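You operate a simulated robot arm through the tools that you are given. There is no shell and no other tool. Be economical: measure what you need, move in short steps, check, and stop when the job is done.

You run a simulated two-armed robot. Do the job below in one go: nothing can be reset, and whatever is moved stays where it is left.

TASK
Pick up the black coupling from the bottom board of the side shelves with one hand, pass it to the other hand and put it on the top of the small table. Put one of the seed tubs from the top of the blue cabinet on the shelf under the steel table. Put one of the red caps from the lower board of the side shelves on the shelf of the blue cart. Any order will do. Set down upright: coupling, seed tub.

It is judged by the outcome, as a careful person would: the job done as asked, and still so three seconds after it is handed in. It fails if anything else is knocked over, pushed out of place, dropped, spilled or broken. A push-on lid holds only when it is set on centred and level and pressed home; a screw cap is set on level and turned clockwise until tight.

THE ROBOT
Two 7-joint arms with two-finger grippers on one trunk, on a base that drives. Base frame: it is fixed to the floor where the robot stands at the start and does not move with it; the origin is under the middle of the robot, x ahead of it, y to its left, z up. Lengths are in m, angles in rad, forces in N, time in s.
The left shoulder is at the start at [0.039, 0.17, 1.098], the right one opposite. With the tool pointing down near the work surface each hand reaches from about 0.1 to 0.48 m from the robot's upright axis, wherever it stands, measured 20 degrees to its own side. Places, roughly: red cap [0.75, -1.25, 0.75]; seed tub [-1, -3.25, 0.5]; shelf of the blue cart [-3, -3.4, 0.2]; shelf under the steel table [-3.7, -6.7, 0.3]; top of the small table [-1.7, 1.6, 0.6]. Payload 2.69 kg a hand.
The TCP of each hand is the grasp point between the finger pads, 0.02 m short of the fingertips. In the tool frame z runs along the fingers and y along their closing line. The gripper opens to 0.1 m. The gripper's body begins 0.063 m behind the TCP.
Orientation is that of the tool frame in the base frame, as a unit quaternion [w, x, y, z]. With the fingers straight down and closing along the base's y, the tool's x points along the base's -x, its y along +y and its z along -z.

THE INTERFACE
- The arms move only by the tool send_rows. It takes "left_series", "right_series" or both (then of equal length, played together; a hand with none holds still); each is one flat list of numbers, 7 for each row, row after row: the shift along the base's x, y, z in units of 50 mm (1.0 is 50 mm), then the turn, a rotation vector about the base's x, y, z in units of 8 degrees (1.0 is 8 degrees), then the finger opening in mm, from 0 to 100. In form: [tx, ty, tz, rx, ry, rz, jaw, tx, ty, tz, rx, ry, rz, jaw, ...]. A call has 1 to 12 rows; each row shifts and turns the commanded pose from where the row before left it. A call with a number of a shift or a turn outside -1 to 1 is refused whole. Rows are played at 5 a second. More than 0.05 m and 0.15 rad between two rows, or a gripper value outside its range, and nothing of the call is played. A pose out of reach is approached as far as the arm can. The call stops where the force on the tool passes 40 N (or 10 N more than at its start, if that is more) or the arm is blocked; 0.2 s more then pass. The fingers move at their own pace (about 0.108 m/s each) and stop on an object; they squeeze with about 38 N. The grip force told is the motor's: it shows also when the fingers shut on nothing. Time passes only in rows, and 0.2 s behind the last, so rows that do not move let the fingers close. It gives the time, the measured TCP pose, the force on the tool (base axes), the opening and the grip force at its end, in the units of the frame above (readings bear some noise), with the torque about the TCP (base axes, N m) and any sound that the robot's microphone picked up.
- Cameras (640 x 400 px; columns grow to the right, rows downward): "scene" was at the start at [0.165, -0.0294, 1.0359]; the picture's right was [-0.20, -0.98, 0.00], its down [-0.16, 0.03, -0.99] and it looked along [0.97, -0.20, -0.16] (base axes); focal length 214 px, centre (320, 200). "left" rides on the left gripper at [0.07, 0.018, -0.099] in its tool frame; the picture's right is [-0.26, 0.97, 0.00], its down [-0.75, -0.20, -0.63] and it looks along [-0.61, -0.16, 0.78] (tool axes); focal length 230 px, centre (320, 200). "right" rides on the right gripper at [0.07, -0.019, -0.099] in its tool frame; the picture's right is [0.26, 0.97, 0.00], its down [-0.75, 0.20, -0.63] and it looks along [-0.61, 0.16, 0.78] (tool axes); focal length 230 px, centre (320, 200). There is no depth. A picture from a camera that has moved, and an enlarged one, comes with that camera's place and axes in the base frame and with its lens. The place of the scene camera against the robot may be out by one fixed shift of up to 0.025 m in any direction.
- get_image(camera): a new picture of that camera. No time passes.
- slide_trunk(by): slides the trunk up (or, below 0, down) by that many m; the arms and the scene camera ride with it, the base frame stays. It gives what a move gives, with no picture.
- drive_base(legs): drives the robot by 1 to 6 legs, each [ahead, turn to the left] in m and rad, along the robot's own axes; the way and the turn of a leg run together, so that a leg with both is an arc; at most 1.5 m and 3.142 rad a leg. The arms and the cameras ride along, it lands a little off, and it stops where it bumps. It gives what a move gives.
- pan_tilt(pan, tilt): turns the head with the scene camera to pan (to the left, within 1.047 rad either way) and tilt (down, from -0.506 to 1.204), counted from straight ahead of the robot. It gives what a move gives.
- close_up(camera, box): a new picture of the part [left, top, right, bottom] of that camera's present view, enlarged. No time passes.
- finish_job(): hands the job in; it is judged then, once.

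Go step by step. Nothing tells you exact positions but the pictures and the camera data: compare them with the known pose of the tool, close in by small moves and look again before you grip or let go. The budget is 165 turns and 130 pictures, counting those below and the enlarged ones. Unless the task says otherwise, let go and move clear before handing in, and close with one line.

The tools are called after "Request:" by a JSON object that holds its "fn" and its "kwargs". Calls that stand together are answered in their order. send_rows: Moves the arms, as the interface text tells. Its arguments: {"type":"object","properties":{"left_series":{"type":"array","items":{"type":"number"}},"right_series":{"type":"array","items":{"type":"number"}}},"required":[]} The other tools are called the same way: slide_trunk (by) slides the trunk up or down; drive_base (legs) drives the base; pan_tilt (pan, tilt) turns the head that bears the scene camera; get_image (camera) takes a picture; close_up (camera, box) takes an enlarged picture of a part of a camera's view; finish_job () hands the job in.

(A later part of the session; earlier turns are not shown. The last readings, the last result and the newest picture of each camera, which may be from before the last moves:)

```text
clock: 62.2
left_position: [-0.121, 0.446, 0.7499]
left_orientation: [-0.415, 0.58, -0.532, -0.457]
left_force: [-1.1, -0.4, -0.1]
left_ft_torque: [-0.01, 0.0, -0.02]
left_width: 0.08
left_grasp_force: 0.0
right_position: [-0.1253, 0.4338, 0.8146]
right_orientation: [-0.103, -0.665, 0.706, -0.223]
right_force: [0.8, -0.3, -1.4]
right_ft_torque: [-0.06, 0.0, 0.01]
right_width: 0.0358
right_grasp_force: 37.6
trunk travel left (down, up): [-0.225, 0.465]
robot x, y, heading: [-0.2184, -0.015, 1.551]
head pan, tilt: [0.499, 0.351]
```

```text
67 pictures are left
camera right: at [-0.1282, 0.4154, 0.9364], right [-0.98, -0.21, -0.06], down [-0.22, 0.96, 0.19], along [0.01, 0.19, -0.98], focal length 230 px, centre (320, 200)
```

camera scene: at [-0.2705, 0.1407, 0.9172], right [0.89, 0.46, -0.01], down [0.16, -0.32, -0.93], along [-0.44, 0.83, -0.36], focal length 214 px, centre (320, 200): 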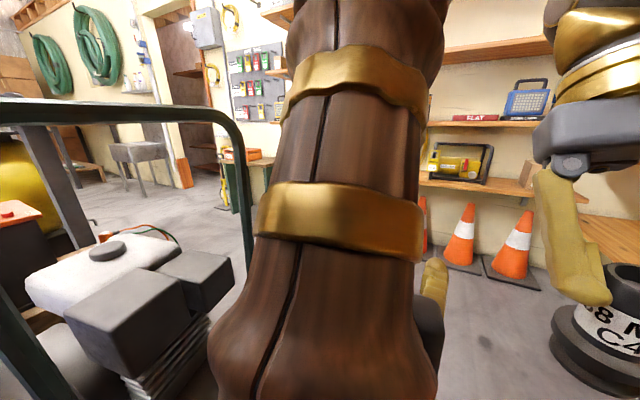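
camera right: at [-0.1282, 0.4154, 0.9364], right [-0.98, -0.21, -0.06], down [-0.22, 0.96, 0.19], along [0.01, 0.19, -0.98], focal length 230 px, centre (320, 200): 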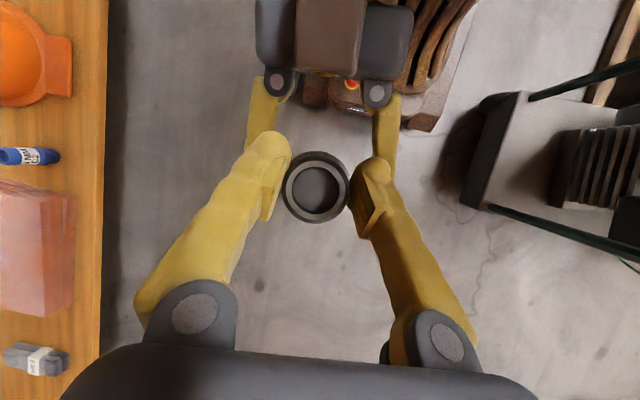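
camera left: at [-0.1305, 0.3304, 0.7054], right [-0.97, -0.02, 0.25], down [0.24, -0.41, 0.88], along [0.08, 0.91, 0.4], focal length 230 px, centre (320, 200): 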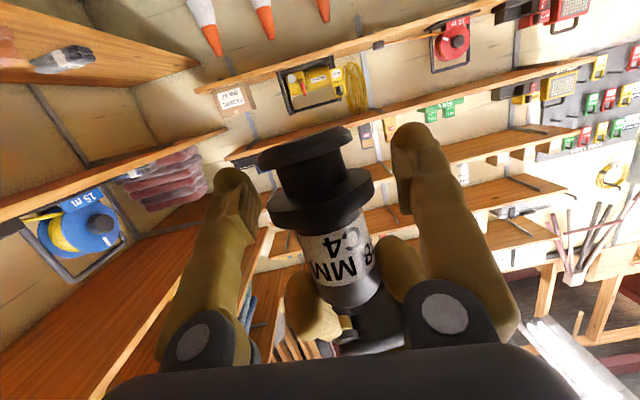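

Notably the right grip withstood over 20 N of tugging without slipping, so it is secure enough; the coupling is near upright. I'll withdraw and tuck the left hand and look for the small table.

Request:
{"fn": "send_rows", "kwargs": {"left_series": [0, -0.7, 0, 0, 0, 0, 80, 0, -0.8, 0, 0, 0, 0, 80, -0.3, -0.2, 0.4, -0.95, 0, 0, 80, -0.3, -0.1, 0.45, -0.95, 0, 0, 80, -0.3, -0.1, 0.45, -0.95, 0, 0, 80, -0.3, -0.1, 0.45, -0.95, 0, 0, 80, -0.3, -0.1, 0.45, -0.95, 0, 0, 80, -0.3, -0.1, 0.45, -0.95, 0, 0, 80, -0.3, -0.1, 0.45, -0.95, 0, 0, 80, -0.3, -0.1, 0.45, -0.95, 0, 0, 80, -0.3, 0, 0.45, -0.95, 0, 0, 80, -0.3, 0, 0, -0.95, 0, 0, 80]}}

Request:
{"fn": "pan_tilt", "kwargs": {"pan": 0.8, "tilt": 0.3}}

Request:
{"fn": "get_image", "kwargs": {"camera": "scene"}}

```text
clock: 64.8
left_position: [-0.26, 0.3184, 0.9519]
left_orientation: [0.019, 0.711, -0.703, -0.025]
left_force: [0.9, -0.1, 0.4]
left_ft_torque: [0.04, 0.02, 0.0]
left_width: 0.0801
left_grasp_force: 0.2
right_position: [-0.1262, 0.4346, 0.8151]
right_orientation: [-0.103, -0.664, 0.706, -0.224]
right_force: [-0.4, -0.1, -1.0]
right_ft_torque: [0.01, 0.02, 0.01]
right_width: 0.0359
right_grasp_force: 38.3
trunk travel left (down, up): [-0.225, 0.465]
robot x, y, heading: [-0.2188, -0.0161, 1.553]
head pan, tilt: [0.499, 0.351]
```

```text
clock: 65.6
left_position: [-0.2608, 0.3177, 0.951]
left_orientation: [0.019, 0.711, -0.702, -0.025]
left_force: [-0.1, -0.3, 0.6]
left_ft_torque: [0.02, -0.01, -0.01]
left_width: 0.0799
left_grasp_force: 0.0
right_position: [-0.1254, 0.434, 0.8157]
right_orientation: [-0.104, -0.664, 0.706, -0.223]
right_force: [-0.2, 0.1, -1.4]
right_ft_torque: [-0.03, 0.02, 0.03]
right_width: 0.0361
right_grasp_force: 37.6
trunk travel left (down, up): [-0.225, 0.465]
robot x, y, heading: [-0.2141, -0.0169, 1.553]
head pan, tilt: [0.799, 0.3]
```

```text
66 pictures are left
camera scene: at [-0.2933, 0.1244, 0.9222], right [0.71, 0.7, -0.01], down [0.21, -0.23, -0.95], along [-0.67, 0.67, -0.31], focal length 214 px, centre (320, 200)
```

scene: 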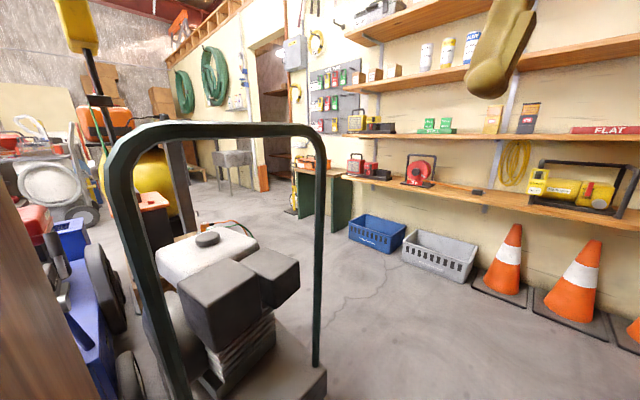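

The small table (wood top, green legs) appears at about [-1.5, 1.4], beyond a compactor on my left. Close-up on it.

Request:
{"fn": "close_up", "kwargs": {"camera": "scene", "box": [260, 130, 420, 230]}}

```text
4.00 times, centred on (340, 180) of scene
camera zoom: at [-0.2933, 0.1244, 0.9222], right [0.71, 0.7, -0.01], down [0.21, -0.23, -0.95], along [-0.67, 0.67, -0.31], focal length 858 px, centre (240, 280)
```

zoom: 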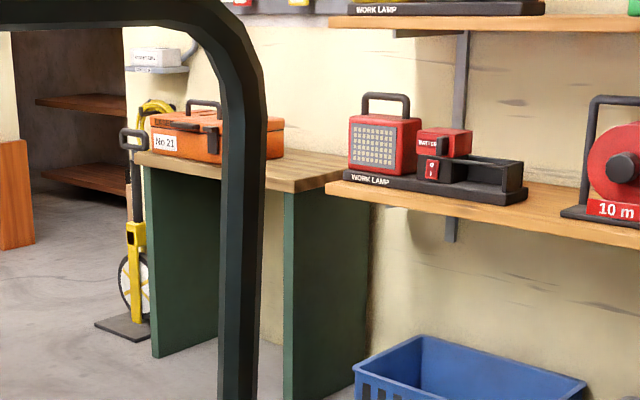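

Table front edge seems around y≈1.3–1.6, x -1.8…-1.3, with an orange toolbox on its left half and the right half free. Route: ahead along +y to y≈0.83, turn left and look.

Request:
{"fn": "slide_trunk", "kwargs": {"by": 0.1}}

Request:
{"fn": "drive_base", "kwargs": {"legs": [[0.85, 0]]}}

Request:
{"fn": "drive_base", "kwargs": {"legs": [[0, 0.8]]}}

Request:
{"fn": "pan_tilt", "kwargs": {"pan": 0.2, "tilt": 0.4}}

Request:
{"fn": "get_image", "kwargs": {"camera": "scene"}}

```text
clock: 66.9
left_position: [-0.2609, 0.3173, 1.0519]
left_orientation: [0.02, 0.711, -0.702, -0.025]
left_force: [-0.4, -0.3, -0.5]
left_ft_torque: [-0.01, 0.05, 0.0]
left_width: 0.08
left_grasp_force: 0.0
right_position: [-0.1261, 0.4337, 0.9146]
right_orientation: [-0.104, -0.664, 0.706, -0.223]
right_force: [0.5, 0.2, -1.8]
right_ft_torque: [0.02, 0.01, 0.04]
right_width: 0.0357
right_grasp_force: 38.0
trunk travel left (down, up): [-0.325, 0.365]
robot x, y, heading: [-0.2141, -0.0158, 1.55]
head pan, tilt: [0.799, 0.3]
```

```text
clock: 71.5
left_position: [-0.2494, 1.1736, 1.0508]
left_orientation: [0.018, 0.713, -0.7, -0.026]
left_force: [-0.2, -0.3, -0.5]
left_ft_torque: [-0.03, 0.03, -0.03]
left_width: 0.0801
left_grasp_force: 0.0
right_position: [-0.1155, 1.2901, 0.9141]
right_orientation: [-0.104, -0.667, 0.703, -0.224]
right_force: [-0.1, 0.5, -0.4]
right_ft_torque: [-0.01, -0.02, 0.03]
right_width: 0.0356
right_grasp_force: 38.3
trunk travel left (down, up): [-0.325, 0.365]
robot x, y, heading: [-0.2037, 0.8362, 1.559]
head pan, tilt: [0.799, 0.3]
```

```text
clock: 74.0
left_position: [-0.4672, 1.0233, 1.0565]
left_orientation: [0.024, 0.932, -0.361, -0.023]
left_force: [-0.6, 0.1, -1.0]
left_ft_torque: [0.05, 0.02, 0.01]
left_width: 0.0801
left_grasp_force: 0.0
right_position: [-0.4607, 1.2036, 0.9214]
right_orientation: [0.004, 0.891, -0.385, 0.239]
right_force: [0.8, 0.1, -1.6]
right_ft_torque: [0.0, 0.02, 0.0]
right_width: 0.0358
right_grasp_force: 37.7
trunk travel left (down, up): [-0.325, 0.365]
robot x, y, heading: [-0.201, 0.8455, 2.367]
head pan, tilt: [0.799, 0.3]
```

```text
clock: 75.0
left_position: [-0.4544, 1.0107, 1.0617]
left_orientation: [0.022, 0.932, -0.361, -0.03]
left_force: [-0.4, 0.0, -0.4]
left_ft_torque: [0.02, 0.0, -0.01]
left_width: 0.0802
left_grasp_force: 0.1
right_position: [-0.4502, 1.1936, 0.9295]
right_orientation: [0.004, 0.892, -0.389, 0.23]
right_force: [-0.2, -0.2, -0.8]
right_ft_torque: [0.03, -0.04, 0.0]
right_width: 0.0359
right_grasp_force: 38.0
trunk travel left (down, up): [-0.325, 0.365]
robot x, y, heading: [-0.2005, 0.8444, 2.368]
head pan, tilt: [0.201, 0.4]
```

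```text
64 pictures are left
camera scene: at [-0.3544, 0.941, 1.0126], right [0.54, 0.84, 0.0], down [0.34, -0.22, -0.91], along [-0.77, 0.49, -0.4], focal length 214 px, centre (320, 200)
```

scene: 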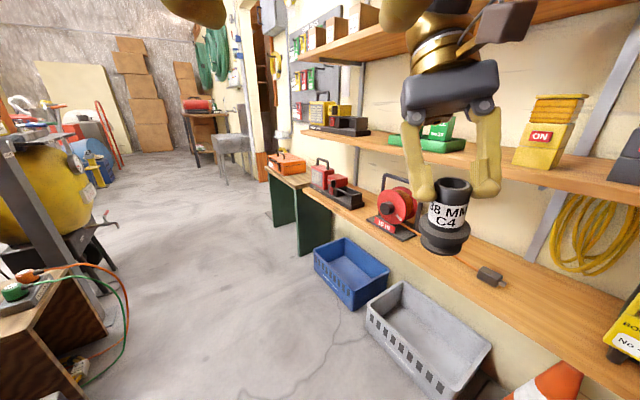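

Two views fix the table's near corner at about [-1.50, 1.50], top z≈0.53–0.55; free space on its right part near [-1.62, 1.62]. Drive to about [-1.7, 0.87] and face it.

Request:
{"fn": "drive_base", "kwargs": {"legs": [[0, 0.775], [1.48, 0]]}}

Request:
{"fn": "drive_base", "kwargs": {"legs": [[0, -1.57]]}}

Request:
{"fn": "pan_tilt", "kwargs": {"pan": 0, "tilt": 0.6}}

Request:
{"fn": "get_image", "kwargs": {"camera": "scene"}}

```text
clock: 84.5
left_position: [-1.9797, 0.7718, 1.0615]
left_orientation: [0.031, 0.999, 0.02, -0.02]
left_force: [0.9, -0.6, -0.4]
left_ft_torque: [0.0, 0.0, -0.01]
left_width: 0.08
left_grasp_force: 0.0
right_position: [-2.106, 0.9058, 0.929]
right_orientation: [-0.085, 0.973, -0.02, 0.215]
right_force: [-0.8, -1.1, -1.4]
right_ft_torque: [-0.01, -0.06, 0.03]
right_width: 0.0356
right_grasp_force: 37.4
trunk travel left (down, up): [-0.325, 0.365]
robot x, y, heading: [-1.6795, 0.8294, -3.131]
head pan, tilt: [0.201, 0.4]
```

```text
clock: 88.8
left_position: [-1.7338, 1.1151, 1.0656]
left_orientation: [0.003, 0.716, -0.697, -0.043]
left_force: [-0.5, 0.4, -0.2]
left_ft_torque: [-0.01, 0.0, -0.02]
left_width: 0.0803
left_grasp_force: 0.1
right_position: [-1.5985, 1.2427, 0.936]
right_orientation: [-0.088, -0.669, 0.709, -0.206]
right_force: [0.4, 0.3, -0.8]
right_ft_torque: [0.02, -0.01, -0.03]
right_width: 0.0357
right_grasp_force: 38.1
trunk travel left (down, up): [-0.325, 0.365]
robot x, y, heading: [-1.6859, 0.8321, 1.569]
head pan, tilt: [0.201, 0.4]
```

```text
clock: 89.6
left_position: [-1.7349, 1.0995, 1.0697]
left_orientation: [-0.004, 0.716, -0.696, -0.049]
left_force: [-1.0, 0.5, 0.8]
left_ft_torque: [-0.03, -0.02, 0.03]
left_width: 0.0798
left_grasp_force: 0.0
right_position: [-1.5982, 1.2276, 0.942]
right_orientation: [-0.082, -0.669, 0.71, -0.201]
right_force: [-0.3, 0.2, -1.1]
right_ft_torque: [0.0, 0.0, 0.02]
right_width: 0.0357
right_grasp_force: 37.9
trunk travel left (down, up): [-0.325, 0.365]
robot x, y, heading: [-1.6876, 0.8303, 1.566]
head pan, tilt: [0.0, 0.6]
```

```text
63 pictures are left
camera scene: at [-1.7015, 0.9958, 0.9944], right [1.0, 0.0, 0.0], down [0.0, -0.58, -0.82], along [0.0, 0.82, -0.58], focal length 214 px, centre (320, 200)
```

scene: 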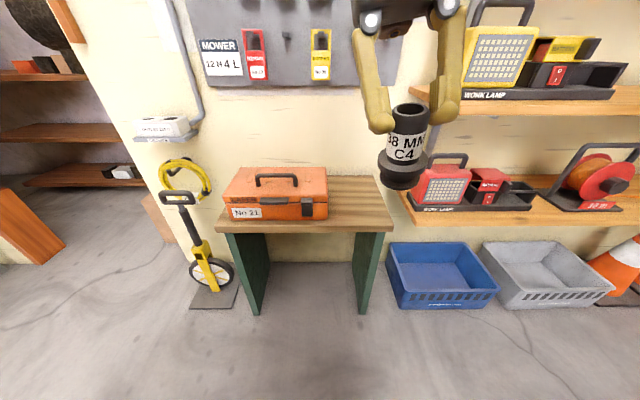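

The table's free right part spans x -1.66…-1.47, y 1.5…1.8. Drive 0.25 m closer, lower the trunk 0.2 m, and check the coupling's tilt.

Request:
{"fn": "drive_base", "kwargs": {"legs": [[0.25, 0]]}}

Request:
{"fn": "slide_trunk", "kwargs": {"by": -0.17}}

Request:
{"fn": "get_image", "kwargs": {"camera": "scene"}}

Request:
{"fn": "get_image", "kwargs": {"camera": "right"}}

```text
clock: 91.4
left_position: [-1.7338, 1.3496, 1.0691]
left_orientation: [-0.002, 0.716, -0.697, -0.049]
left_force: [-0.2, 0.2, 0.3]
left_ft_torque: [-0.04, 0.0, 0.02]
left_width: 0.0798
left_grasp_force: 0.1
right_position: [-1.5967, 1.4775, 0.942]
right_orientation: [-0.082, -0.669, 0.711, -0.201]
right_force: [0.5, 1.0, -1.6]
right_ft_torque: [-0.01, -0.01, -0.02]
right_width: 0.0355
right_grasp_force: 38.2
trunk travel left (down, up): [-0.325, 0.365]
robot x, y, heading: [-1.6882, 1.0795, 1.564]
head pan, tilt: [0.0, 0.6]
```

```text
clock: 93.3
left_position: [-1.7334, 1.3324, 0.9036]
left_orientation: [-0.009, 0.715, -0.696, -0.054]
left_force: [-0.1, -0.1, -0.3]
left_ft_torque: [0.01, 0.01, 0.0]
left_width: 0.0799
left_grasp_force: 0.0
right_position: [-1.5978, 1.4634, 0.7783]
right_orientation: [-0.076, -0.67, 0.712, -0.195]
right_force: [-0.3, 0.6, -1.9]
right_ft_torque: [0.01, -0.01, 0.03]
right_width: 0.0355
right_grasp_force: 38.4
trunk travel left (down, up): [-0.155, 0.535]
robot x, y, heading: [-1.6872, 1.0818, 1.57]
head pan, tilt: [0.0, 0.6]
```

```text
62 pictures are left
camera scene: at [-1.7, 1.2426, 0.8245], right [1.0, 0.0, 0.0], down [0.0, -0.58, -0.82], along [0.0, 0.82, -0.58], focal length 214 px, centre (320, 200)
```

scene: 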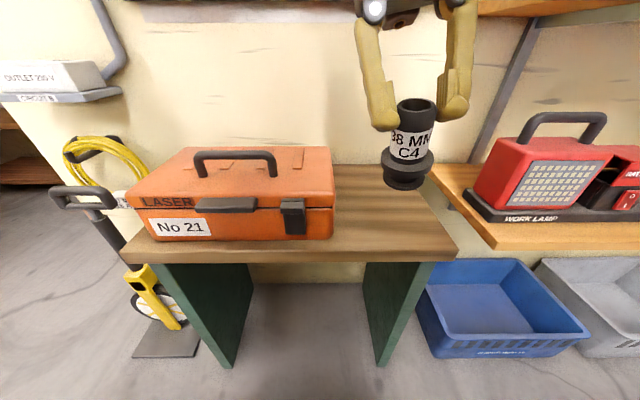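

```text
61 pictures are left
camera right: at [-1.5995, 1.4353, 0.8977], right [-0.97, -0.21, -0.07], down [-0.23, 0.94, 0.26], along [0.01, 0.27, -0.96], focal length 230 px, centre (320, 200)
```

right: 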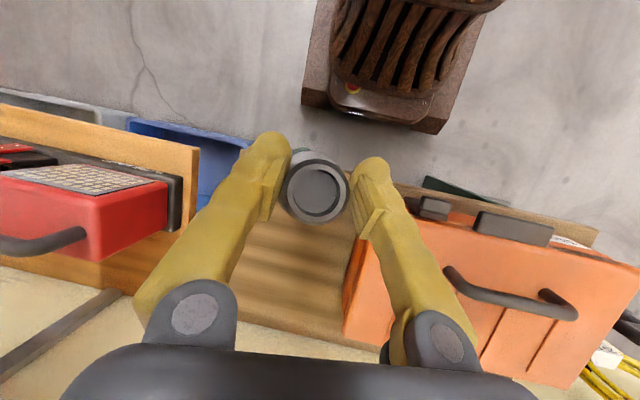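

The coupling looks a few degrees off vertical sideways. I'll check the fore-aft tilt from the left camera too.

Request:
{"fn": "get_image", "kwargs": {"camera": "left"}}

Request:
{"fn": "close_up", "kwargs": {"camera": "scene", "box": [340, 70, 480, 210]}}

```text
60 pictures are left
camera left: at [-1.7443, 1.2527, 0.9961], right [-0.97, 0.23, 0.09], down [0.22, 0.7, 0.68], along [0.1, 0.68, -0.73], focal length 230 px, centre (320, 200)
```

left: 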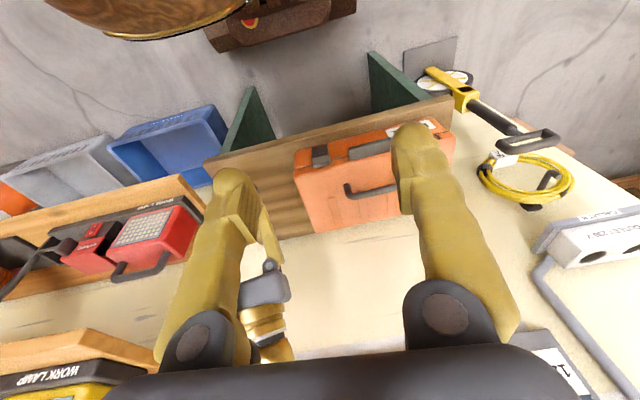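

```text
2.86 times, centred on (410, 140) of scene
camera zoom: at [-1.7, 1.2426, 0.8245], right [1.0, 0.0, 0.0], down [0.0, -0.58, -0.82], along [0.0, 0.82, -0.58], focal length 613 px, centre (63, 371)
```

zoom: 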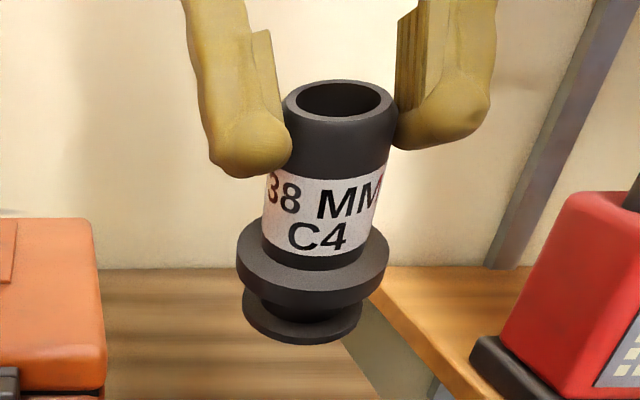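

From the ring ellipses the coupling leans ~10° (bottom forward) and ~6° (bottom to the right). I'll turn the right hand to correct that, then recheck.

Request:
{"fn": "send_rows", "kwargs": {"right_series": [0, 0, 0, -0.3, 0.18, 0, 0, 0, 0, 0, -0.3, 0.18, 0, 0, 0, 0, 0, -0.3, 0.18, 0, 0, 0, 0, 0, -0.3, 0.18, 0, 0, 0, 0, 0, 0, 0, 0, 0]}}

Request:
{"fn": "close_up", "kwargs": {"camera": "scene", "box": [340, 70, 480, 210]}}

```text
clock: 94.5
left_position: [-1.734, 1.3314, 0.9035]
left_orientation: [-0.009, 0.716, -0.696, -0.055]
left_force: [0.0, -1.3, 0.7]
left_ft_torque: [0.01, -0.02, -0.01]
left_width: 0.0797
left_grasp_force: 0.1
right_position: [-1.5973, 1.4634, 0.7784]
right_orientation: [-0.169, -0.67, 0.688, -0.221]
right_force: [0.2, -0.2, -0.6]
right_ft_torque: [0.0, 0.0, -0.01]
right_width: 0.0356
right_grasp_force: 38.2
trunk travel left (down, up): [-0.155, 0.535]
robot x, y, heading: [-1.6902, 1.0834, 1.567]
head pan, tilt: [0.0, 0.6]
```

```text
2.86 times, centred on (410, 140) of scene
camera zoom: at [-1.7, 1.2426, 0.8244], right [1.0, 0.0, 0.0], down [0.0, -0.58, -0.82], along [0.0, 0.82, -0.58], focal length 613 px, centre (63, 371)
```

zoom: 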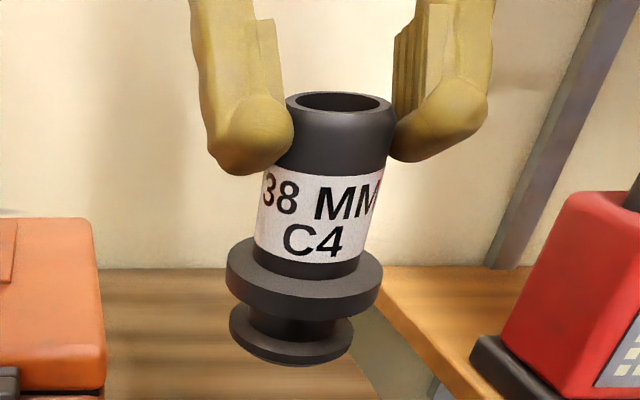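

Nearly upright now (≈2° left to correct). Move over the table's free spot, and start lowering.

Request:
{"fn": "send_rows", "kwargs": {"right_series": [0.17, 0.57, 0, 0, 0.1, 0, 0, 0.17, 0.57, 0, 0, 0.1, 0, 0, 0.17, 0.57, 0, 0, 0, 0, 0, 0.17, 0.57, 0, 0, 0, 0, 0, 0, 0, -0.5, 0, 0, 0, 0, 0, 0, -0.5, 0, 0, 0, 0, 0, 0, -0.4, 0, 0, 0, 0, 0, 0, 0, 0, 0, 0, 0]}}

Request:
{"fn": "get_image", "kwargs": {"camera": "scene"}}

Request:
{"fn": "close_up", "kwargs": {"camera": "scene", "box": [320, 60, 480, 220]}}

```text
clock: 96.3
left_position: [-1.7339, 1.3321, 0.9033]
left_orientation: [-0.008, 0.715, -0.696, -0.055]
left_force: [-0.7, 0.1, -0.3]
left_ft_torque: [0.0, -0.01, -0.02]
left_width: 0.0799
left_grasp_force: 0.0
right_position: [-1.5624, 1.5782, 0.706]
right_orientation: [-0.179, -0.673, 0.686, -0.211]
right_force: [0.8, 0.1, -0.7]
right_ft_torque: [-0.03, -0.01, 0.02]
right_width: 0.0354
right_grasp_force: 37.5
trunk travel left (down, up): [-0.155, 0.535]
robot x, y, heading: [-1.6908, 1.0805, 1.565]
head pan, tilt: [0.0, 0.6]
```

```text
57 pictures are left
camera scene: at [-1.7, 1.2427, 0.8244], right [1.0, 0.0, 0.0], down [0.0, -0.58, -0.82], along [0.0, 0.82, -0.58], focal length 214 px, centre (320, 200)
```

scene: 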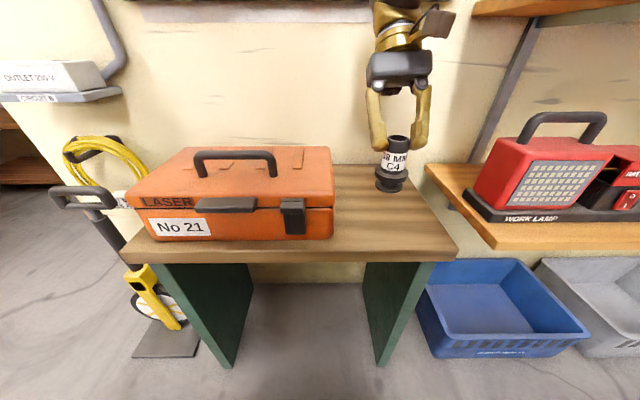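

```text
2.50 times, centred on (400, 140) of scene
camera zoom: at [-1.7, 1.2427, 0.8244], right [1.0, 0.0, 0.0], down [0.0, -0.58, -0.82], along [0.0, 0.82, -0.58], focal length 536 px, centre (120, 350)
```

zoom: 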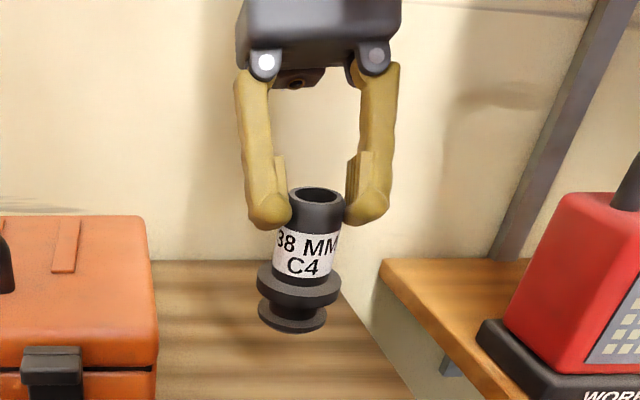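

Hovering about 3–5 cm above the free spot. Small tilt correction, then lower carefully in 5 mm steps.

Request:
{"fn": "send_rows", "kwargs": {"right_series": [0, 0, -0.2, 0, 0.25, 0, 0, 0, 0, -0.2, 0, 0, 0, 0, 0, 0, -0.1, 0, 0, 0, 0, 0, 0, 0, 0, 0, 0, 0]}}

Request:
{"fn": "close_up", "kwargs": {"camera": "scene", "box": [320, 60, 480, 220]}}

```text
clock: 97.3
left_position: [-1.7339, 1.3321, 0.9033]
left_orientation: [-0.008, 0.715, -0.696, -0.055]
left_force: [-0.4, 0.3, 0.0]
left_ft_torque: [0.0, 0.0, -0.02]
left_width: 0.0802
left_grasp_force: 0.1
right_position: [-1.5634, 1.5796, 0.6821]
right_orientation: [-0.189, -0.676, 0.683, -0.2]
right_force: [-0.6, -0.4, -1.3]
right_ft_torque: [0.01, 0.01, -0.02]
right_width: 0.0357
right_grasp_force: 37.9
trunk travel left (down, up): [-0.155, 0.535]
robot x, y, heading: [-1.6883, 1.0822, 1.565]
head pan, tilt: [0.0, 0.6]
```

```text
2.50 times, centred on (400, 140) of scene
camera zoom: at [-1.7, 1.2427, 0.8244], right [1.0, 0.0, 0.0], down [0.0, -0.58, -0.82], along [0.0, 0.82, -0.58], focal length 536 px, centre (120, 350)
```

zoom: 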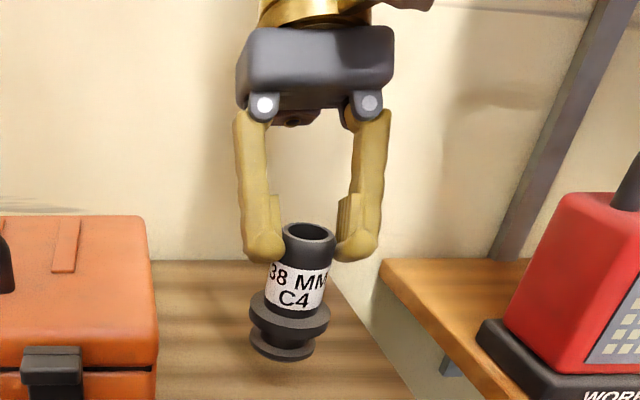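

Upright now. Continue down in 5 mm steps, watching the force.

Request:
{"fn": "send_rows", "kwargs": {"right_series": [0, 0, -0.1, 0, 0, 0, 0, 0, 0, -0.1, 0, 0, 0, 0, 0, 0, 0, 0, 0, 0, 0]}}

Request:
{"fn": "send_rows", "kwargs": {"right_series": [0, 0, -0.1, 0, 0, 0, 0, 0, 0, 0, 0, 0, 0, 0]}}

Request:
{"fn": "close_up", "kwargs": {"camera": "scene", "box": [340, 100, 460, 220]}}

```text
clock: 98.1
left_position: [-1.7346, 1.3322, 0.9037]
left_orientation: [-0.009, 0.716, -0.696, -0.055]
left_force: [-0.4, 0.4, 0.3]
left_ft_torque: [0.0, 0.0, 0.03]
left_width: 0.08
left_grasp_force: 0.0
right_position: [-1.5635, 1.5791, 0.6719]
right_orientation: [-0.188, -0.677, 0.682, -0.2]
right_force: [-0.3, 0.1, -1.4]
right_ft_torque: [-0.02, -0.03, 0.01]
right_width: 0.0356
right_grasp_force: 38.0
trunk travel left (down, up): [-0.155, 0.535]
robot x, y, heading: [-1.6846, 1.0828, 1.568]
head pan, tilt: [0.0, 0.6]
```

```text
clock: 98.7
left_position: [-1.7327, 1.3323, 0.904]
left_orientation: [-0.008, 0.716, -0.696, -0.055]
left_force: [0.0, 0.2, -0.5]
left_ft_torque: [-0.02, -0.04, 0.0]
left_width: 0.0802
left_grasp_force: 0.1
right_position: [-1.5629, 1.5796, 0.6672]
right_orientation: [-0.189, -0.677, 0.683, -0.199]
right_force: [0.0, 0.3, -1.3]
right_ft_torque: [-0.02, -0.01, 0.01]
right_width: 0.0353
right_grasp_force: 37.9
trunk travel left (down, up): [-0.155, 0.535]
robot x, y, heading: [-1.6887, 1.0808, 1.566]
head pan, tilt: [0.0, 0.6]
```

```text
3.33 times, centred on (400, 160) of scene
camera zoom: at [-1.7, 1.2427, 0.8244], right [1.0, 0.0, 0.0], down [0.0, -0.58, -0.82], along [0.0, 0.82, -0.58], focal length 715 px, centre (53, 333)
```

zoom: 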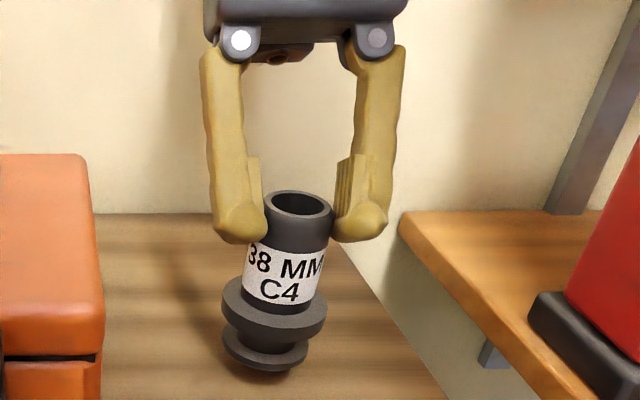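

Request:
{"fn": "send_rows", "kwargs": {"right_series": [0, 0, -0.1, 0, 0, 0, 0, 0, 0, 0, 0, 0, 0, 0]}}

Request:
{"fn": "send_rows", "kwargs": {"right_series": [0, 0, -0.1, 0, 0, 0, 0, 0, 0, 0, 0, 0, 0, 0]}}

Request:
{"fn": "close_up", "kwargs": {"camera": "scene", "box": [340, 100, 460, 220]}}

```text
clock: 99.3
left_position: [-1.7333, 1.3319, 0.9045]
left_orientation: [-0.008, 0.715, -0.697, -0.055]
left_force: [-0.4, 0.2, -0.6]
left_ft_torque: [0.01, -0.03, -0.01]
left_width: 0.0799
left_grasp_force: 0.1
right_position: [-1.5632, 1.5813, 0.663]
right_orientation: [-0.19, -0.677, 0.683, -0.2]
right_force: [0.7, -0.7, -0.9]
right_ft_torque: [-0.03, 0.0, 0.02]
right_width: 0.0355
right_grasp_force: 38.0
trunk travel left (down, up): [-0.155, 0.535]
robot x, y, heading: [-1.6853, 1.0793, 1.562]
head pan, tilt: [0.0, 0.6]
```

```text
clock: 99.9
left_position: [-1.7339, 1.331, 0.9028]
left_orientation: [-0.008, 0.716, -0.696, -0.055]
left_force: [0.1, -0.2, -0.2]
left_ft_torque: [0.01, -0.01, 0.0]
left_width: 0.08
left_grasp_force: 0.1
right_position: [-1.5637, 1.5809, 0.6569]
right_orientation: [-0.189, -0.677, 0.683, -0.199]
right_force: [-0.7, -0.3, -1.1]
right_ft_torque: [-0.02, 0.0, 0.0]
right_width: 0.0355
right_grasp_force: 38.0
trunk travel left (down, up): [-0.155, 0.535]
robot x, y, heading: [-1.6911, 1.0817, 1.565]
head pan, tilt: [0.0, 0.6]
```

```text
3.33 times, centred on (400, 160) of scene
camera zoom: at [-1.7, 1.2427, 0.8244], right [1.0, 0.0, 0.0], down [0.0, -0.58, -0.82], along [0.0, 0.82, -0.58], focal length 715 px, centre (53, 333)
```

zoom: 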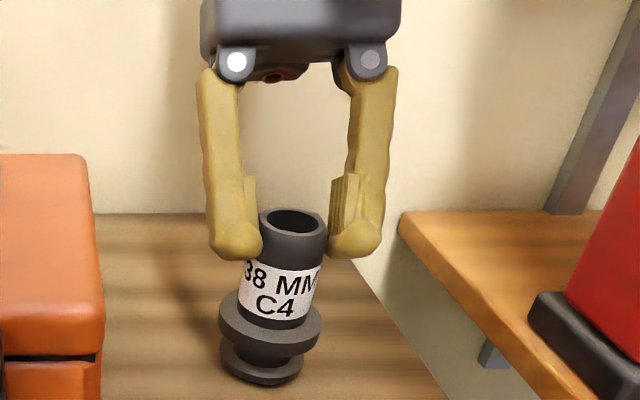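

Request:
{"fn": "send_rows", "kwargs": {"right_series": [0, 0, -0.08, 0, 0, 0, 0, 0, 0, 0, 0, 0, 0, 0]}}

Request:
{"fn": "send_rows", "kwargs": {"right_series": [0, 0, -0.08, 0, 0, 0, 0, 0, 0, 0, 0, 0, 0, 0]}}

Request:
{"fn": "close_up", "kwargs": {"camera": "scene", "box": [340, 100, 460, 220]}}

```text
clock: 100.5
left_position: [-1.7331, 1.3317, 0.9034]
left_orientation: [-0.009, 0.716, -0.696, -0.056]
left_force: [-0.5, 0.1, 0.2]
left_ft_torque: [-0.04, -0.02, -0.01]
left_width: 0.0803
left_grasp_force: 0.0
right_position: [-1.5635, 1.5798, 0.6529]
right_orientation: [-0.19, -0.676, 0.683, -0.199]
right_force: [0.5, -1.4, 5.6]
right_ft_torque: [-0.14, -0.09, -0.03]
right_width: 0.0357
right_grasp_force: 38.2
trunk travel left (down, up): [-0.155, 0.535]
robot x, y, heading: [-1.6878, 1.0831, 1.564]
head pan, tilt: [0.0, 0.6]
```

```text
clock: 101.1
left_position: [-1.7352, 1.3296, 0.9033]
left_orientation: [-0.01, 0.716, -0.696, -0.056]
left_force: [-0.6, 1.0, 0.1]
left_ft_torque: [0.03, -0.02, 0.04]
left_width: 0.08
left_grasp_force: 0.0
right_position: [-1.5644, 1.5804, 0.653]
right_orientation: [-0.187, -0.678, 0.683, -0.197]
right_force: [-4.5, 2.3, 35.6]
right_ft_torque: [-0.22, 0.15, -0.01]
right_width: 0.0357
right_grasp_force: 38.5
trunk travel left (down, up): [-0.155, 0.535]
robot x, y, heading: [-1.6879, 1.0792, 1.564]
head pan, tilt: [0.0, 0.6]
```

```text
3.33 times, centred on (400, 160) of scene
camera zoom: at [-1.7006, 1.241, 0.8251], right [1.0, 0.0, 0.0], down [0.0, -0.58, -0.82], along [0.0, 0.82, -0.58], focal length 715 px, centre (53, 333)
```

zoom: 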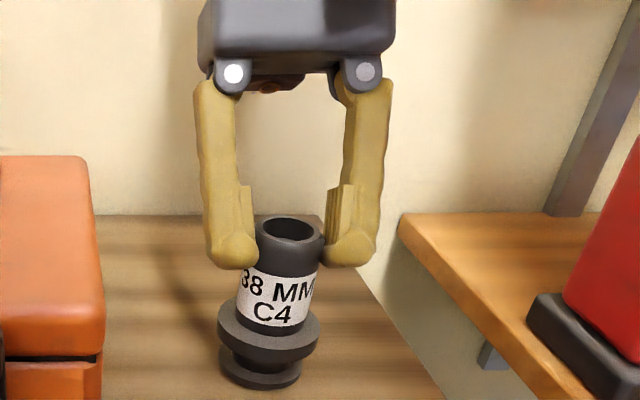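

Contact (35 N): it stands on the table. Ease off 3 mm and open gradually.

Request:
{"fn": "send_rows", "kwargs": {"right_series": [0, 0, 0.06, 0, 0, 0, 0, 0, 0, 0, 0, 0, 0, 0]}}

Request:
{"fn": "send_rows", "kwargs": {"right_series": [0, 0, 0, 0, 0, 0, 40, 0, 0, 0, 0, 0, 0, 46, 0, 0, 0, 0, 0, 0, 56, 0, 0, 0, 0, 0, 0, 70]}}

Request:
{"fn": "close_up", "kwargs": {"camera": "scene", "box": [340, 100, 460, 220]}}

```text
clock: 101.7
left_position: [-1.7339, 1.3309, 0.9037]
left_orientation: [-0.009, 0.716, -0.696, -0.056]
left_force: [0.4, -0.7, 0.4]
left_ft_torque: [-0.01, 0.02, 0.02]
left_width: 0.0798
left_grasp_force: 0.1
right_position: [-1.5641, 1.5796, 0.6529]
right_orientation: [-0.189, -0.677, 0.683, -0.199]
right_force: [-3.6, 7.2, 19.5]
right_ft_torque: [0.41, 0.22, 0.02]
right_width: 0.0355
right_grasp_force: 37.8
trunk travel left (down, up): [-0.155, 0.535]
robot x, y, heading: [-1.6901, 1.0814, 1.564]
head pan, tilt: [0.0, 0.6]
```

```text
clock: 102.7
left_position: [-1.7332, 1.3314, 0.9042]
left_orientation: [-0.009, 0.715, -0.697, -0.055]
left_force: [-1.0, 0.7, 0.6]
left_ft_torque: [-0.02, 0.01, 0.0]
left_width: 0.0797
left_grasp_force: 0.0
right_position: [-1.5627, 1.5801, 0.6523]
right_orientation: [-0.189, -0.677, 0.683, -0.2]
right_force: [0.7, -0.4, -0.2]
right_ft_torque: [0.01, -0.03, -0.01]
right_width: 0.07
right_grasp_force: 0.0
trunk travel left (down, up): [-0.155, 0.535]
robot x, y, heading: [-1.6872, 1.0811, 1.57]
head pan, tilt: [0.0, 0.6]
```

```text
3.33 times, centred on (400, 160) of scene
camera zoom: at [-1.7, 1.2426, 0.8244], right [1.0, 0.0, 0.0], down [0.0, -0.58, -0.82], along [0.0, 0.82, -0.58], focal length 715 px, centre (53, 333)
```

zoom: 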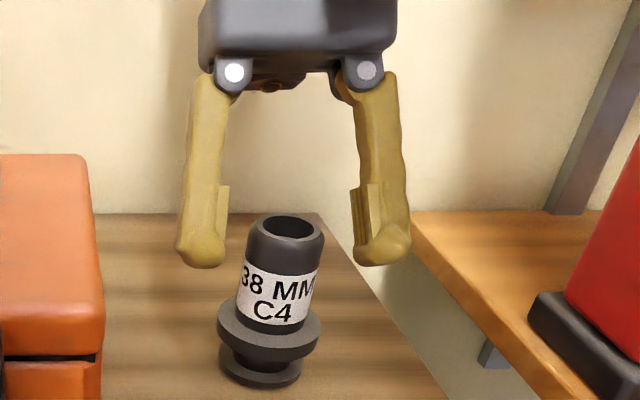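

It stands upright on the table. Raise the right hand clear, straighten it and draw it back.

Request:
{"fn": "send_rows", "kwargs": {"right_series": [0, 0, 0.6, 0, 0, 0, 90, 0, 0, 0.9, 0, 0, 0, 90, 0, 0, 0.9, 0, 0, 0, 90, 0, 0, 0.9, 0, 0, 0, 90, 0, -0.8, 0.5, 0.8, 0, 0, 100, 0, -0.8, 0.5, 0.8, 0, 0, 100, 0, -0.8, 0.2, 0.8, 0, 0, 100, 0, -0.9, 0, 0.8, 0, 0, 100, 0, -0.9, 0, 0.8, 0, 0, 100, 0, -0.6, 0, 0, 0, 0, 100]}}

Request:
{"fn": "get_image", "kwargs": {"camera": "scene"}}

```text
clock: 104.9
left_position: [-1.7324, 1.3312, 0.9045]
left_orientation: [-0.009, 0.716, -0.696, -0.055]
left_force: [-0.1, 0.9, 0.0]
left_ft_torque: [0.0, 0.02, 0.03]
left_width: 0.0799
left_grasp_force: 0.1
right_position: [-1.5631, 1.3355, 0.8793]
right_orientation: [0.004, -0.704, 0.711, -0.004]
right_force: [0.2, 0.4, 0.3]
right_ft_torque: [0.02, 0.02, 0.01]
right_width: 0.1001
right_grasp_force: 0.0
trunk travel left (down, up): [-0.155, 0.535]
robot x, y, heading: [-1.6851, 1.0813, 1.567]
head pan, tilt: [0.0, 0.6]
```

```text
50 pictures are left
camera scene: at [-1.6994, 1.2425, 0.8244], right [1.0, 0.0, 0.0], down [0.0, -0.58, -0.82], along [0.0, 0.82, -0.58], focal length 214 px, centre (320, 200)
```

scene: 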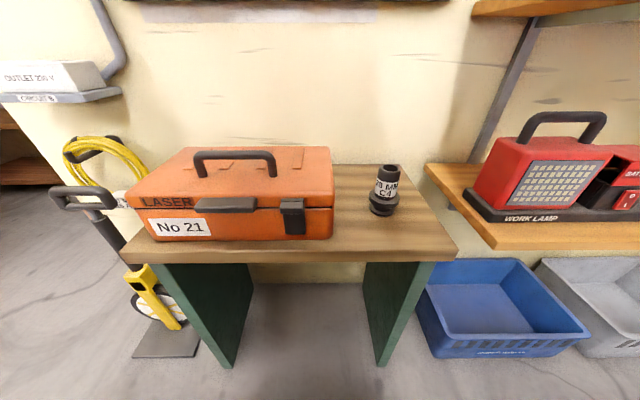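

Coupling is placed upright. Next the red cap: drive back to the front of the side shelves.

Request:
{"fn": "drive_base", "kwargs": {"legs": [[-0.25, 0], [0, -1.567], [1.5, 0]]}}

Request:
{"fn": "slide_trunk", "kwargs": {"by": 0.2}}

```text
clock: 117.6
left_position: [0.0418, 0.8468, 0.9023]
left_orientation: [0.046, -0.003, 0.998, 0.033]
left_force: [-0.4, 0.5, -0.6]
left_ft_torque: [0.0, -0.01, -0.02]
left_width: 0.08
left_grasp_force: 0.0
right_position: [0.0408, 0.6765, 0.8795]
right_orientation: [-0.001, 0.017, 1.0, -0.006]
right_force: [0.0, 0.0, 0.1]
right_ft_torque: [0.02, 0.0, 0.0]
right_width: 0.1001
right_grasp_force: 0.1
trunk travel left (down, up): [-0.155, 0.535]
robot x, y, heading: [-0.2097, 0.8039, -0.032]
head pan, tilt: [0.0, 0.6]
```

```text
clock: 119.7
left_position: [0.028, 0.8479, 1.1071]
left_orientation: [0.053, -0.003, 0.998, 0.032]
left_force: [0.9, -0.1, -0.8]
left_ft_torque: [0.0, 0.02, -0.01]
left_width: 0.08
left_grasp_force: 0.1
right_position: [0.0239, 0.6771, 1.0721]
right_orientation: [-0.018, 0.016, 1.0, -0.006]
right_force: [0.5, -0.9, 0.0]
right_ft_torque: [0.02, 0.0, -0.02]
right_width: 0.1001
right_grasp_force: 0.0
trunk travel left (down, up): [-0.355, 0.335]
robot x, y, heading: [-0.2128, 0.8071, -0.027]
head pan, tilt: [0.0, 0.6]
```

Request:
{"fn": "drive_base", "kwargs": {"legs": [[0, -1.473], [0.96, 0]]}}

Request:
{"fn": "drive_base", "kwargs": {"legs": [[0, 1.5]]}}

Request:
{"fn": "pan_tilt", "kwargs": {"pan": -0.3, "tilt": 0.4}}

Request:
{"fn": "get_image", "kwargs": {"camera": "scene"}}

```text
clock: 128.5
left_position: [-0.0771, -0.3836, 1.1064]
left_orientation: [0.062, 0.663, 0.746, -0.011]
left_force: [-0.9, -0.2, -0.2]
left_ft_torque: [-0.01, 0.02, 0.01]
left_width: 0.0798
left_grasp_force: 0.0
right_position: [-0.2479, -0.4012, 1.0801]
right_orientation: [-0.001, 0.679, 0.734, -0.007]
right_force: [-0.4, -0.8, -0.5]
right_ft_torque: [-0.01, -0.01, 0.01]
right_width: 0.1001
right_grasp_force: 0.1
trunk travel left (down, up): [-0.355, 0.335]
robot x, y, heading: [-0.1411, -0.1495, -1.494]
head pan, tilt: [0.0, 0.6]
```

```text
clock: 129.1
left_position: [-0.0853, -0.3382, 1.1238]
left_orientation: [0.071, 0.656, 0.75, -0.039]
left_force: [3.5, -2.7, 11.0]
left_ft_torque: [1.31, 0.26, -0.33]
left_width: 0.0802
left_grasp_force: 0.1
right_position: [-0.2443, -0.3869, 1.0881]
right_orientation: [0.03, 0.675, 0.737, -0.017]
right_force: [10.5, -252.9, 18.4]
right_ft_torque: [27.62, 1.59, 6.11]
right_width: 0.1
right_grasp_force: 0.1
trunk travel left (down, up): [-0.355, 0.335]
robot x, y, heading: [-0.1455, -0.1495, -1.498]
head pan, tilt: [0.0, 0.6]
stopped in leg 1: the force on the tool passed its limit at 101 N (the readings are from after the stop); the commanded pose is now the measured one
```

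```text
clock: 129.9
left_position: [-0.0843, -0.3384, 1.1252]
left_orientation: [0.07, 0.657, 0.75, -0.041]
left_force: [2.6, -6.4, 15.5]
left_ft_torque: [2.03, 0.27, -0.22]
left_width: 0.08
left_grasp_force: 0.1
right_position: [-0.2427, -0.3884, 1.0882]
right_orientation: [0.03, 0.674, 0.738, -0.019]
right_force: [14.2, -252.7, 14.7]
right_ft_torque: [27.23, 1.9, 5.64]
right_width: 0.0998
right_grasp_force: 0.0
trunk travel left (down, up): [-0.355, 0.335]
robot x, y, heading: [-0.1437, -0.1505, -1.497]
head pan, tilt: [-0.3, 0.4]
```

```text
49 pictures are left
camera scene: at [-0.1714, -0.3397, 1.0425], right [-0.98, 0.22, 0.01], down [0.08, 0.4, -0.91], along [-0.2, -0.89, -0.4], focal length 214 px, centre (320, 200)
```

scene: 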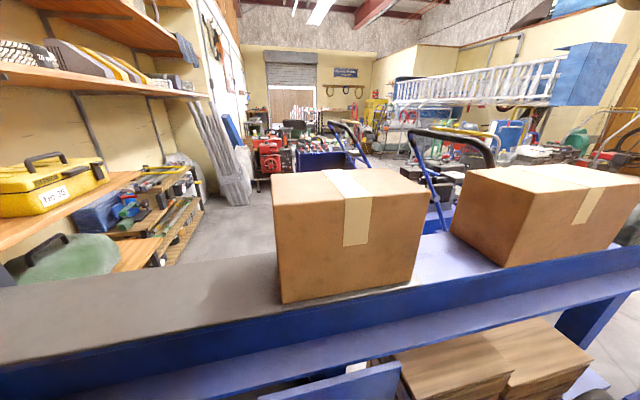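

The right hand was too close to the robot's own front and pressed on it (a bench with boxes is ahead, but further off). Move both hands forward a bit to free it.

Request:
{"fn": "send_rows", "kwargs": {"left_series": [0, -0.5, 0, 0, 0, 0, 80, 0, -0.5, 0, 0, 0, 0, 80, 0, 0, 0, 0, 0, 0, 80], "right_series": [-0.3, -0.6, 0.2, 0, 0, 0, 100, -0.3, -0.6, 0.2, 0, 0, 0, 100, 0, 0, 0, 0, 0, 0, 100]}}

```text
clock: 130.7
left_position: [-0.0854, -0.3886, 1.1264]
left_orientation: [0.07, 0.656, 0.75, -0.04]
left_force: [-0.3, -0.2, -0.3]
left_ft_torque: [-0.01, 0.01, 0.02]
left_width: 0.0798
left_grasp_force: 0.1
right_position: [-0.2789, -0.4306, 1.1032]
right_orientation: [0.016, 0.677, 0.736, -0.017]
right_force: [-0.5, 0.0, 0.6]
right_ft_torque: [0.01, 0.01, -0.04]
right_width: 0.0999
right_grasp_force: 0.1
trunk travel left (down, up): [-0.355, 0.335]
robot x, y, heading: [-0.1443, -0.1493, -1.491]
head pan, tilt: [-0.3, 0.4]
```

Request:
{"fn": "drive_base", "kwargs": {"legs": [[0, 1.49]]}}

Request:
{"fn": "pan_tilt", "kwargs": {"pan": -0.3, "tilt": 0.5}}

Request:
{"fn": "get_image", "kwargs": {"camera": "scene"}}

```text
clock: 134.9
left_position: [0.0979, -0.1105, 1.1259]
left_orientation: [0.078, -0.029, 0.996, 0.019]
left_force: [0.0, 0.0, -0.1]
left_ft_torque: [0.02, 0.02, 0.02]
left_width: 0.0799
left_grasp_force: 0.0
right_position: [0.1246, -0.3039, 1.1054]
right_orientation: [0.027, -0.005, 1.0, -0.002]
right_force: [-0.1, -0.2, -0.5]
right_ft_torque: [0.02, 0.0, 0.0]
right_width: 0.1002
right_grasp_force: 0.0
trunk travel left (down, up): [-0.355, 0.335]
robot x, y, heading: [-0.1456, -0.1529, 0.007]
head pan, tilt: [-0.3, 0.4]
```

```text
clock: 135.6
left_position: [0.08, -0.1087, 1.121]
left_orientation: [0.066, -0.029, 0.997, 0.02]
left_force: [-0.6, 0.3, 0.1]
left_ft_torque: [-0.01, -0.04, -0.01]
left_width: 0.0803
left_grasp_force: 0.1
right_position: [0.1048, -0.3045, 1.0981]
right_orientation: [0.01, -0.004, 1.0, -0.003]
right_force: [0.4, -0.4, -0.6]
right_ft_torque: [-0.01, 0.01, 0.0]
right_width: 0.1001
right_grasp_force: 0.1
trunk travel left (down, up): [-0.355, 0.335]
robot x, y, heading: [-0.1452, -0.1564, 0.007]
head pan, tilt: [-0.3, 0.499]
```

```text
48 pictures are left
camera scene: at [0.0158, -0.1929, 1.0337], right [-0.29, -0.96, 0.0], down [-0.47, 0.14, -0.87], along [0.83, -0.26, -0.49], focal length 214 px, centre (320, 200)
```

scene: 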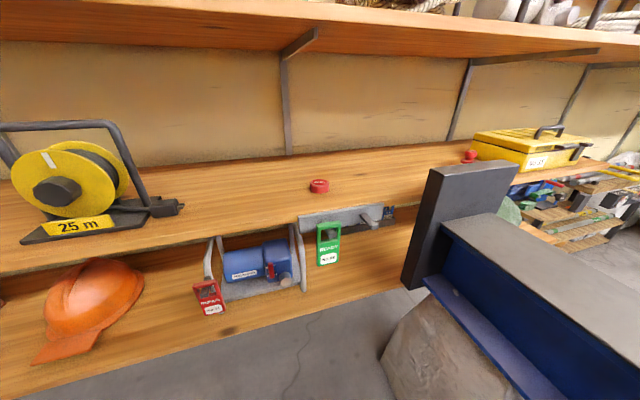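

Cap at about [0.5, -0.335]. Drive 0.13 m forward, then pitch the right hand forward ~40° below level in front of it.

Request:
{"fn": "drive_base", "kwargs": {"legs": [[0.13, 0]]}}

Request:
{"fn": "send_rows", "kwargs": {"right_series": [0.35, -0.09, -0.65, 0, -0.9, 0, 80, 0.35, -0.09, -0.65, 0, -0.9, 0, 80, 0.35, -0.09, -0.65, 0, -0.9, 0, 80, 0.35, -0.09, -0.65, 0, -0.9, 0, 80, 0.35, -0.09, -0.65, 0, -0.9, 0, 80, 0.35, -0.09, -0.65, 0, -0.9, 0, 80, 0.35, -0.09, -0.65, 0, -0.9, 0, 80, 0, 0, 0, 0, 0, 0, 80]}}

Request:
{"fn": "get_image", "kwargs": {"camera": "right"}}

```text
clock: 136.8
left_position: [0.1922, -0.11, 1.1314]
left_orientation: [0.093, -0.029, 0.995, 0.017]
left_force: [1.8, 0.1, 1.3]
left_ft_torque: [-0.01, 0.14, -0.01]
left_width: 0.0799
left_grasp_force: 0.0
right_position: [0.2189, -0.3036, 1.1131]
right_orientation: [0.041, -0.004, 0.999, -0.001]
right_force: [1.8, -0.1, 0.8]
right_ft_torque: [0.03, 0.19, 0.02]
right_width: 0.0999
right_grasp_force: 0.0
trunk travel left (down, up): [-0.355, 0.335]
robot x, y, heading: [-0.0121, -0.1558, 0.004]
head pan, tilt: [-0.3, 0.499]
```

```text
clock: 138.6
left_position: [0.2137, -0.1076, 1.1192]
left_orientation: [0.064, -0.028, 0.997, 0.021]
left_force: [-0.7, 0.5, 0.6]
left_ft_torque: [0.02, -0.01, -0.01]
left_width: 0.0799
left_grasp_force: 0.0
right_position: [0.4128, -0.316, 0.8933]
right_orientation: [0.456, -0.004, 0.89, -0.003]
right_force: [-0.8, 0.7, -0.1]
right_ft_torque: [0.02, 0.0, 0.02]
right_width: 0.0801
right_grasp_force: 0.0
right hand out of reach, approached as far as the arm can: row 2, 3, 4, 5
trunk travel left (down, up): [-0.355, 0.335]
robot x, y, heading: [-0.0089, -0.1519, 0.003]
head pan, tilt: [-0.3, 0.499]
```

```text
47 pictures are left
camera right: at [0.292, -0.3355, 0.8953], right [-0.15, 0.96, -0.22], down [-0.07, 0.21, 0.98], along [0.99, 0.17, 0.04], focal length 230 px, centre (320, 200)
```

right: 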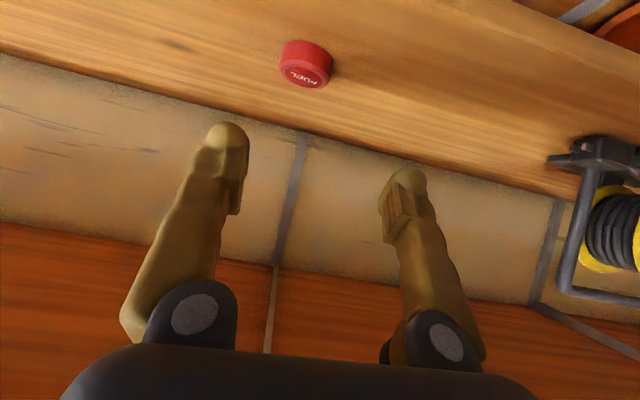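

Cap ahead at y≈-0.338. Move closer and lower for a second sight line.

Request:
{"fn": "send_rows", "kwargs": {"right_series": [0.3, -0.22, -0.5, 0, 0, 0, 80, 0.3, -0.22, -0.5, 0, 0, 0, 80]}}

Request:
{"fn": "get_image", "kwargs": {"camera": "right"}}

```text
clock: 139.2
left_position: [0.2116, -0.1064, 1.1199]
left_orientation: [0.065, -0.029, 0.997, 0.019]
left_force: [0.3, 1.0, 0.1]
left_ft_torque: [-0.07, 0.01, 0.0]
left_width: 0.0799
left_grasp_force: 0.0
right_position: [0.436, -0.3252, 0.8609]
right_orientation: [0.453, -0.001, 0.892, -0.009]
right_force: [-0.3, 0.7, -0.9]
right_ft_torque: [-0.01, 0.01, -0.06]
right_width: 0.0798
right_grasp_force: 0.1
right hand out of reach, approached as far as the arm can: row 1, 2
trunk travel left (down, up): [-0.355, 0.335]
robot x, y, heading: [-0.0078, -0.1554, 0.001]
head pan, tilt: [-0.3, 0.499]
```

```text
46 pictures are left
camera right: at [0.315, -0.3435, 0.8644], right [-0.15, 0.96, -0.23], down [-0.06, 0.22, 0.97], along [0.99, 0.16, 0.03], focal length 230 px, centre (320, 200)
```

right: 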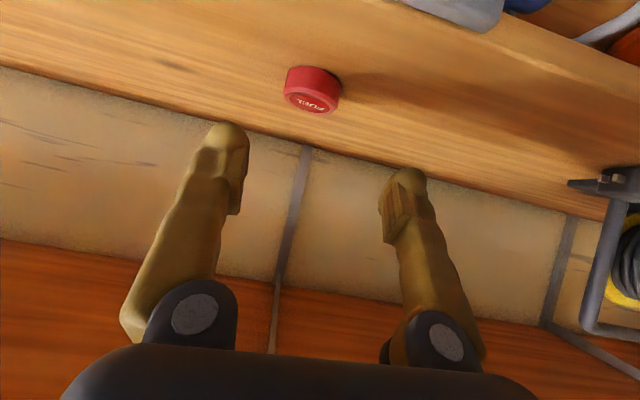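

Triangulated: cap centre [0.496, -0.339, 0.790], board z≈0.779, diameter ~43 mm. A steeper pitch (~57°) suits the flat cap; raise the trunk a little and line up above.

Request:
{"fn": "slide_trunk", "kwargs": {"by": 0.08}}

Request:
{"fn": "send_rows", "kwargs": {"right_series": [0.15, -0.1, -0.3, 0, 0.9, 0, 80, 0.15, -0.1, -0.4, 0, 0.8, 0, 80, 0.15, -0.08, -0.5, 0, 0.8, 0, 80, 0.15, 0, -0.2, 0, 0, 0, 80, 0, 0, 0, 0, 0, 0, 80]}}

Request:
{"fn": "get_image", "kwargs": {"camera": "right"}}

```text
clock: 140.4
left_position: [0.2116, -0.1077, 1.1992]
left_orientation: [0.064, -0.029, 0.997, 0.019]
left_force: [6.0, 0.0, 2.1]
left_ft_torque: [0.04, 0.84, 0.01]
left_width: 0.0799
left_grasp_force: 0.1
right_position: [0.4352, -0.3263, 0.9407]
right_orientation: [0.452, -0.001, 0.892, -0.008]
right_force: [-0.6, -0.2, 0.6]
right_ft_torque: [-0.01, -0.03, 0.0]
right_width: 0.08
right_grasp_force: 0.0
trunk travel left (down, up): [-0.435, 0.255]
robot x, y, heading: [-0.017, -0.1541, 0.004]
head pan, tilt: [-0.3, 0.499]
```

```text
clock: 141.6
left_position: [0.2117, -0.1088, 1.1994]
left_orientation: [0.063, -0.028, 0.997, 0.02]
left_force: [9.5, 0.1, 7.6]
left_ft_torque: [0.05, 1.47, -0.04]
left_width: 0.0801
left_grasp_force: 0.0
right_position: [0.4664, -0.3411, 0.8703]
right_orientation: [0.291, -0.001, 0.957, -0.007]
right_force: [-0.2, -0.5, 0.5]
right_ft_torque: [0.01, -0.01, -0.05]
right_width: 0.08
right_grasp_force: 0.0
trunk travel left (down, up): [-0.435, 0.255]
robot x, y, heading: [-0.0114, -0.1538, 0.008]
head pan, tilt: [-0.3, 0.499]
```

```text
45 pictures are left
camera right: at [0.3537, -0.3591, 0.9141], right [-0.21, 0.96, -0.16], down [0.27, 0.21, 0.94], along [0.94, 0.16, -0.31], focal length 230 px, centre (320, 200)
```

right: 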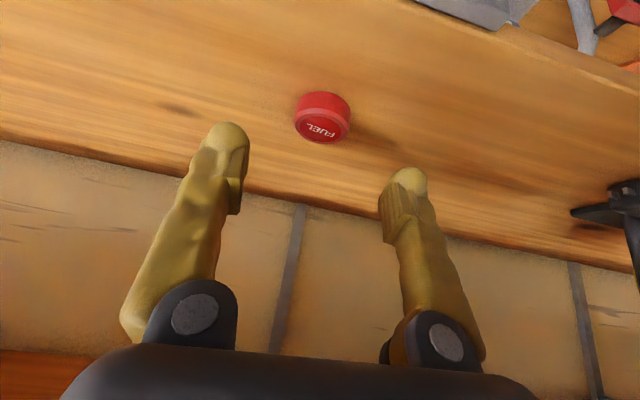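

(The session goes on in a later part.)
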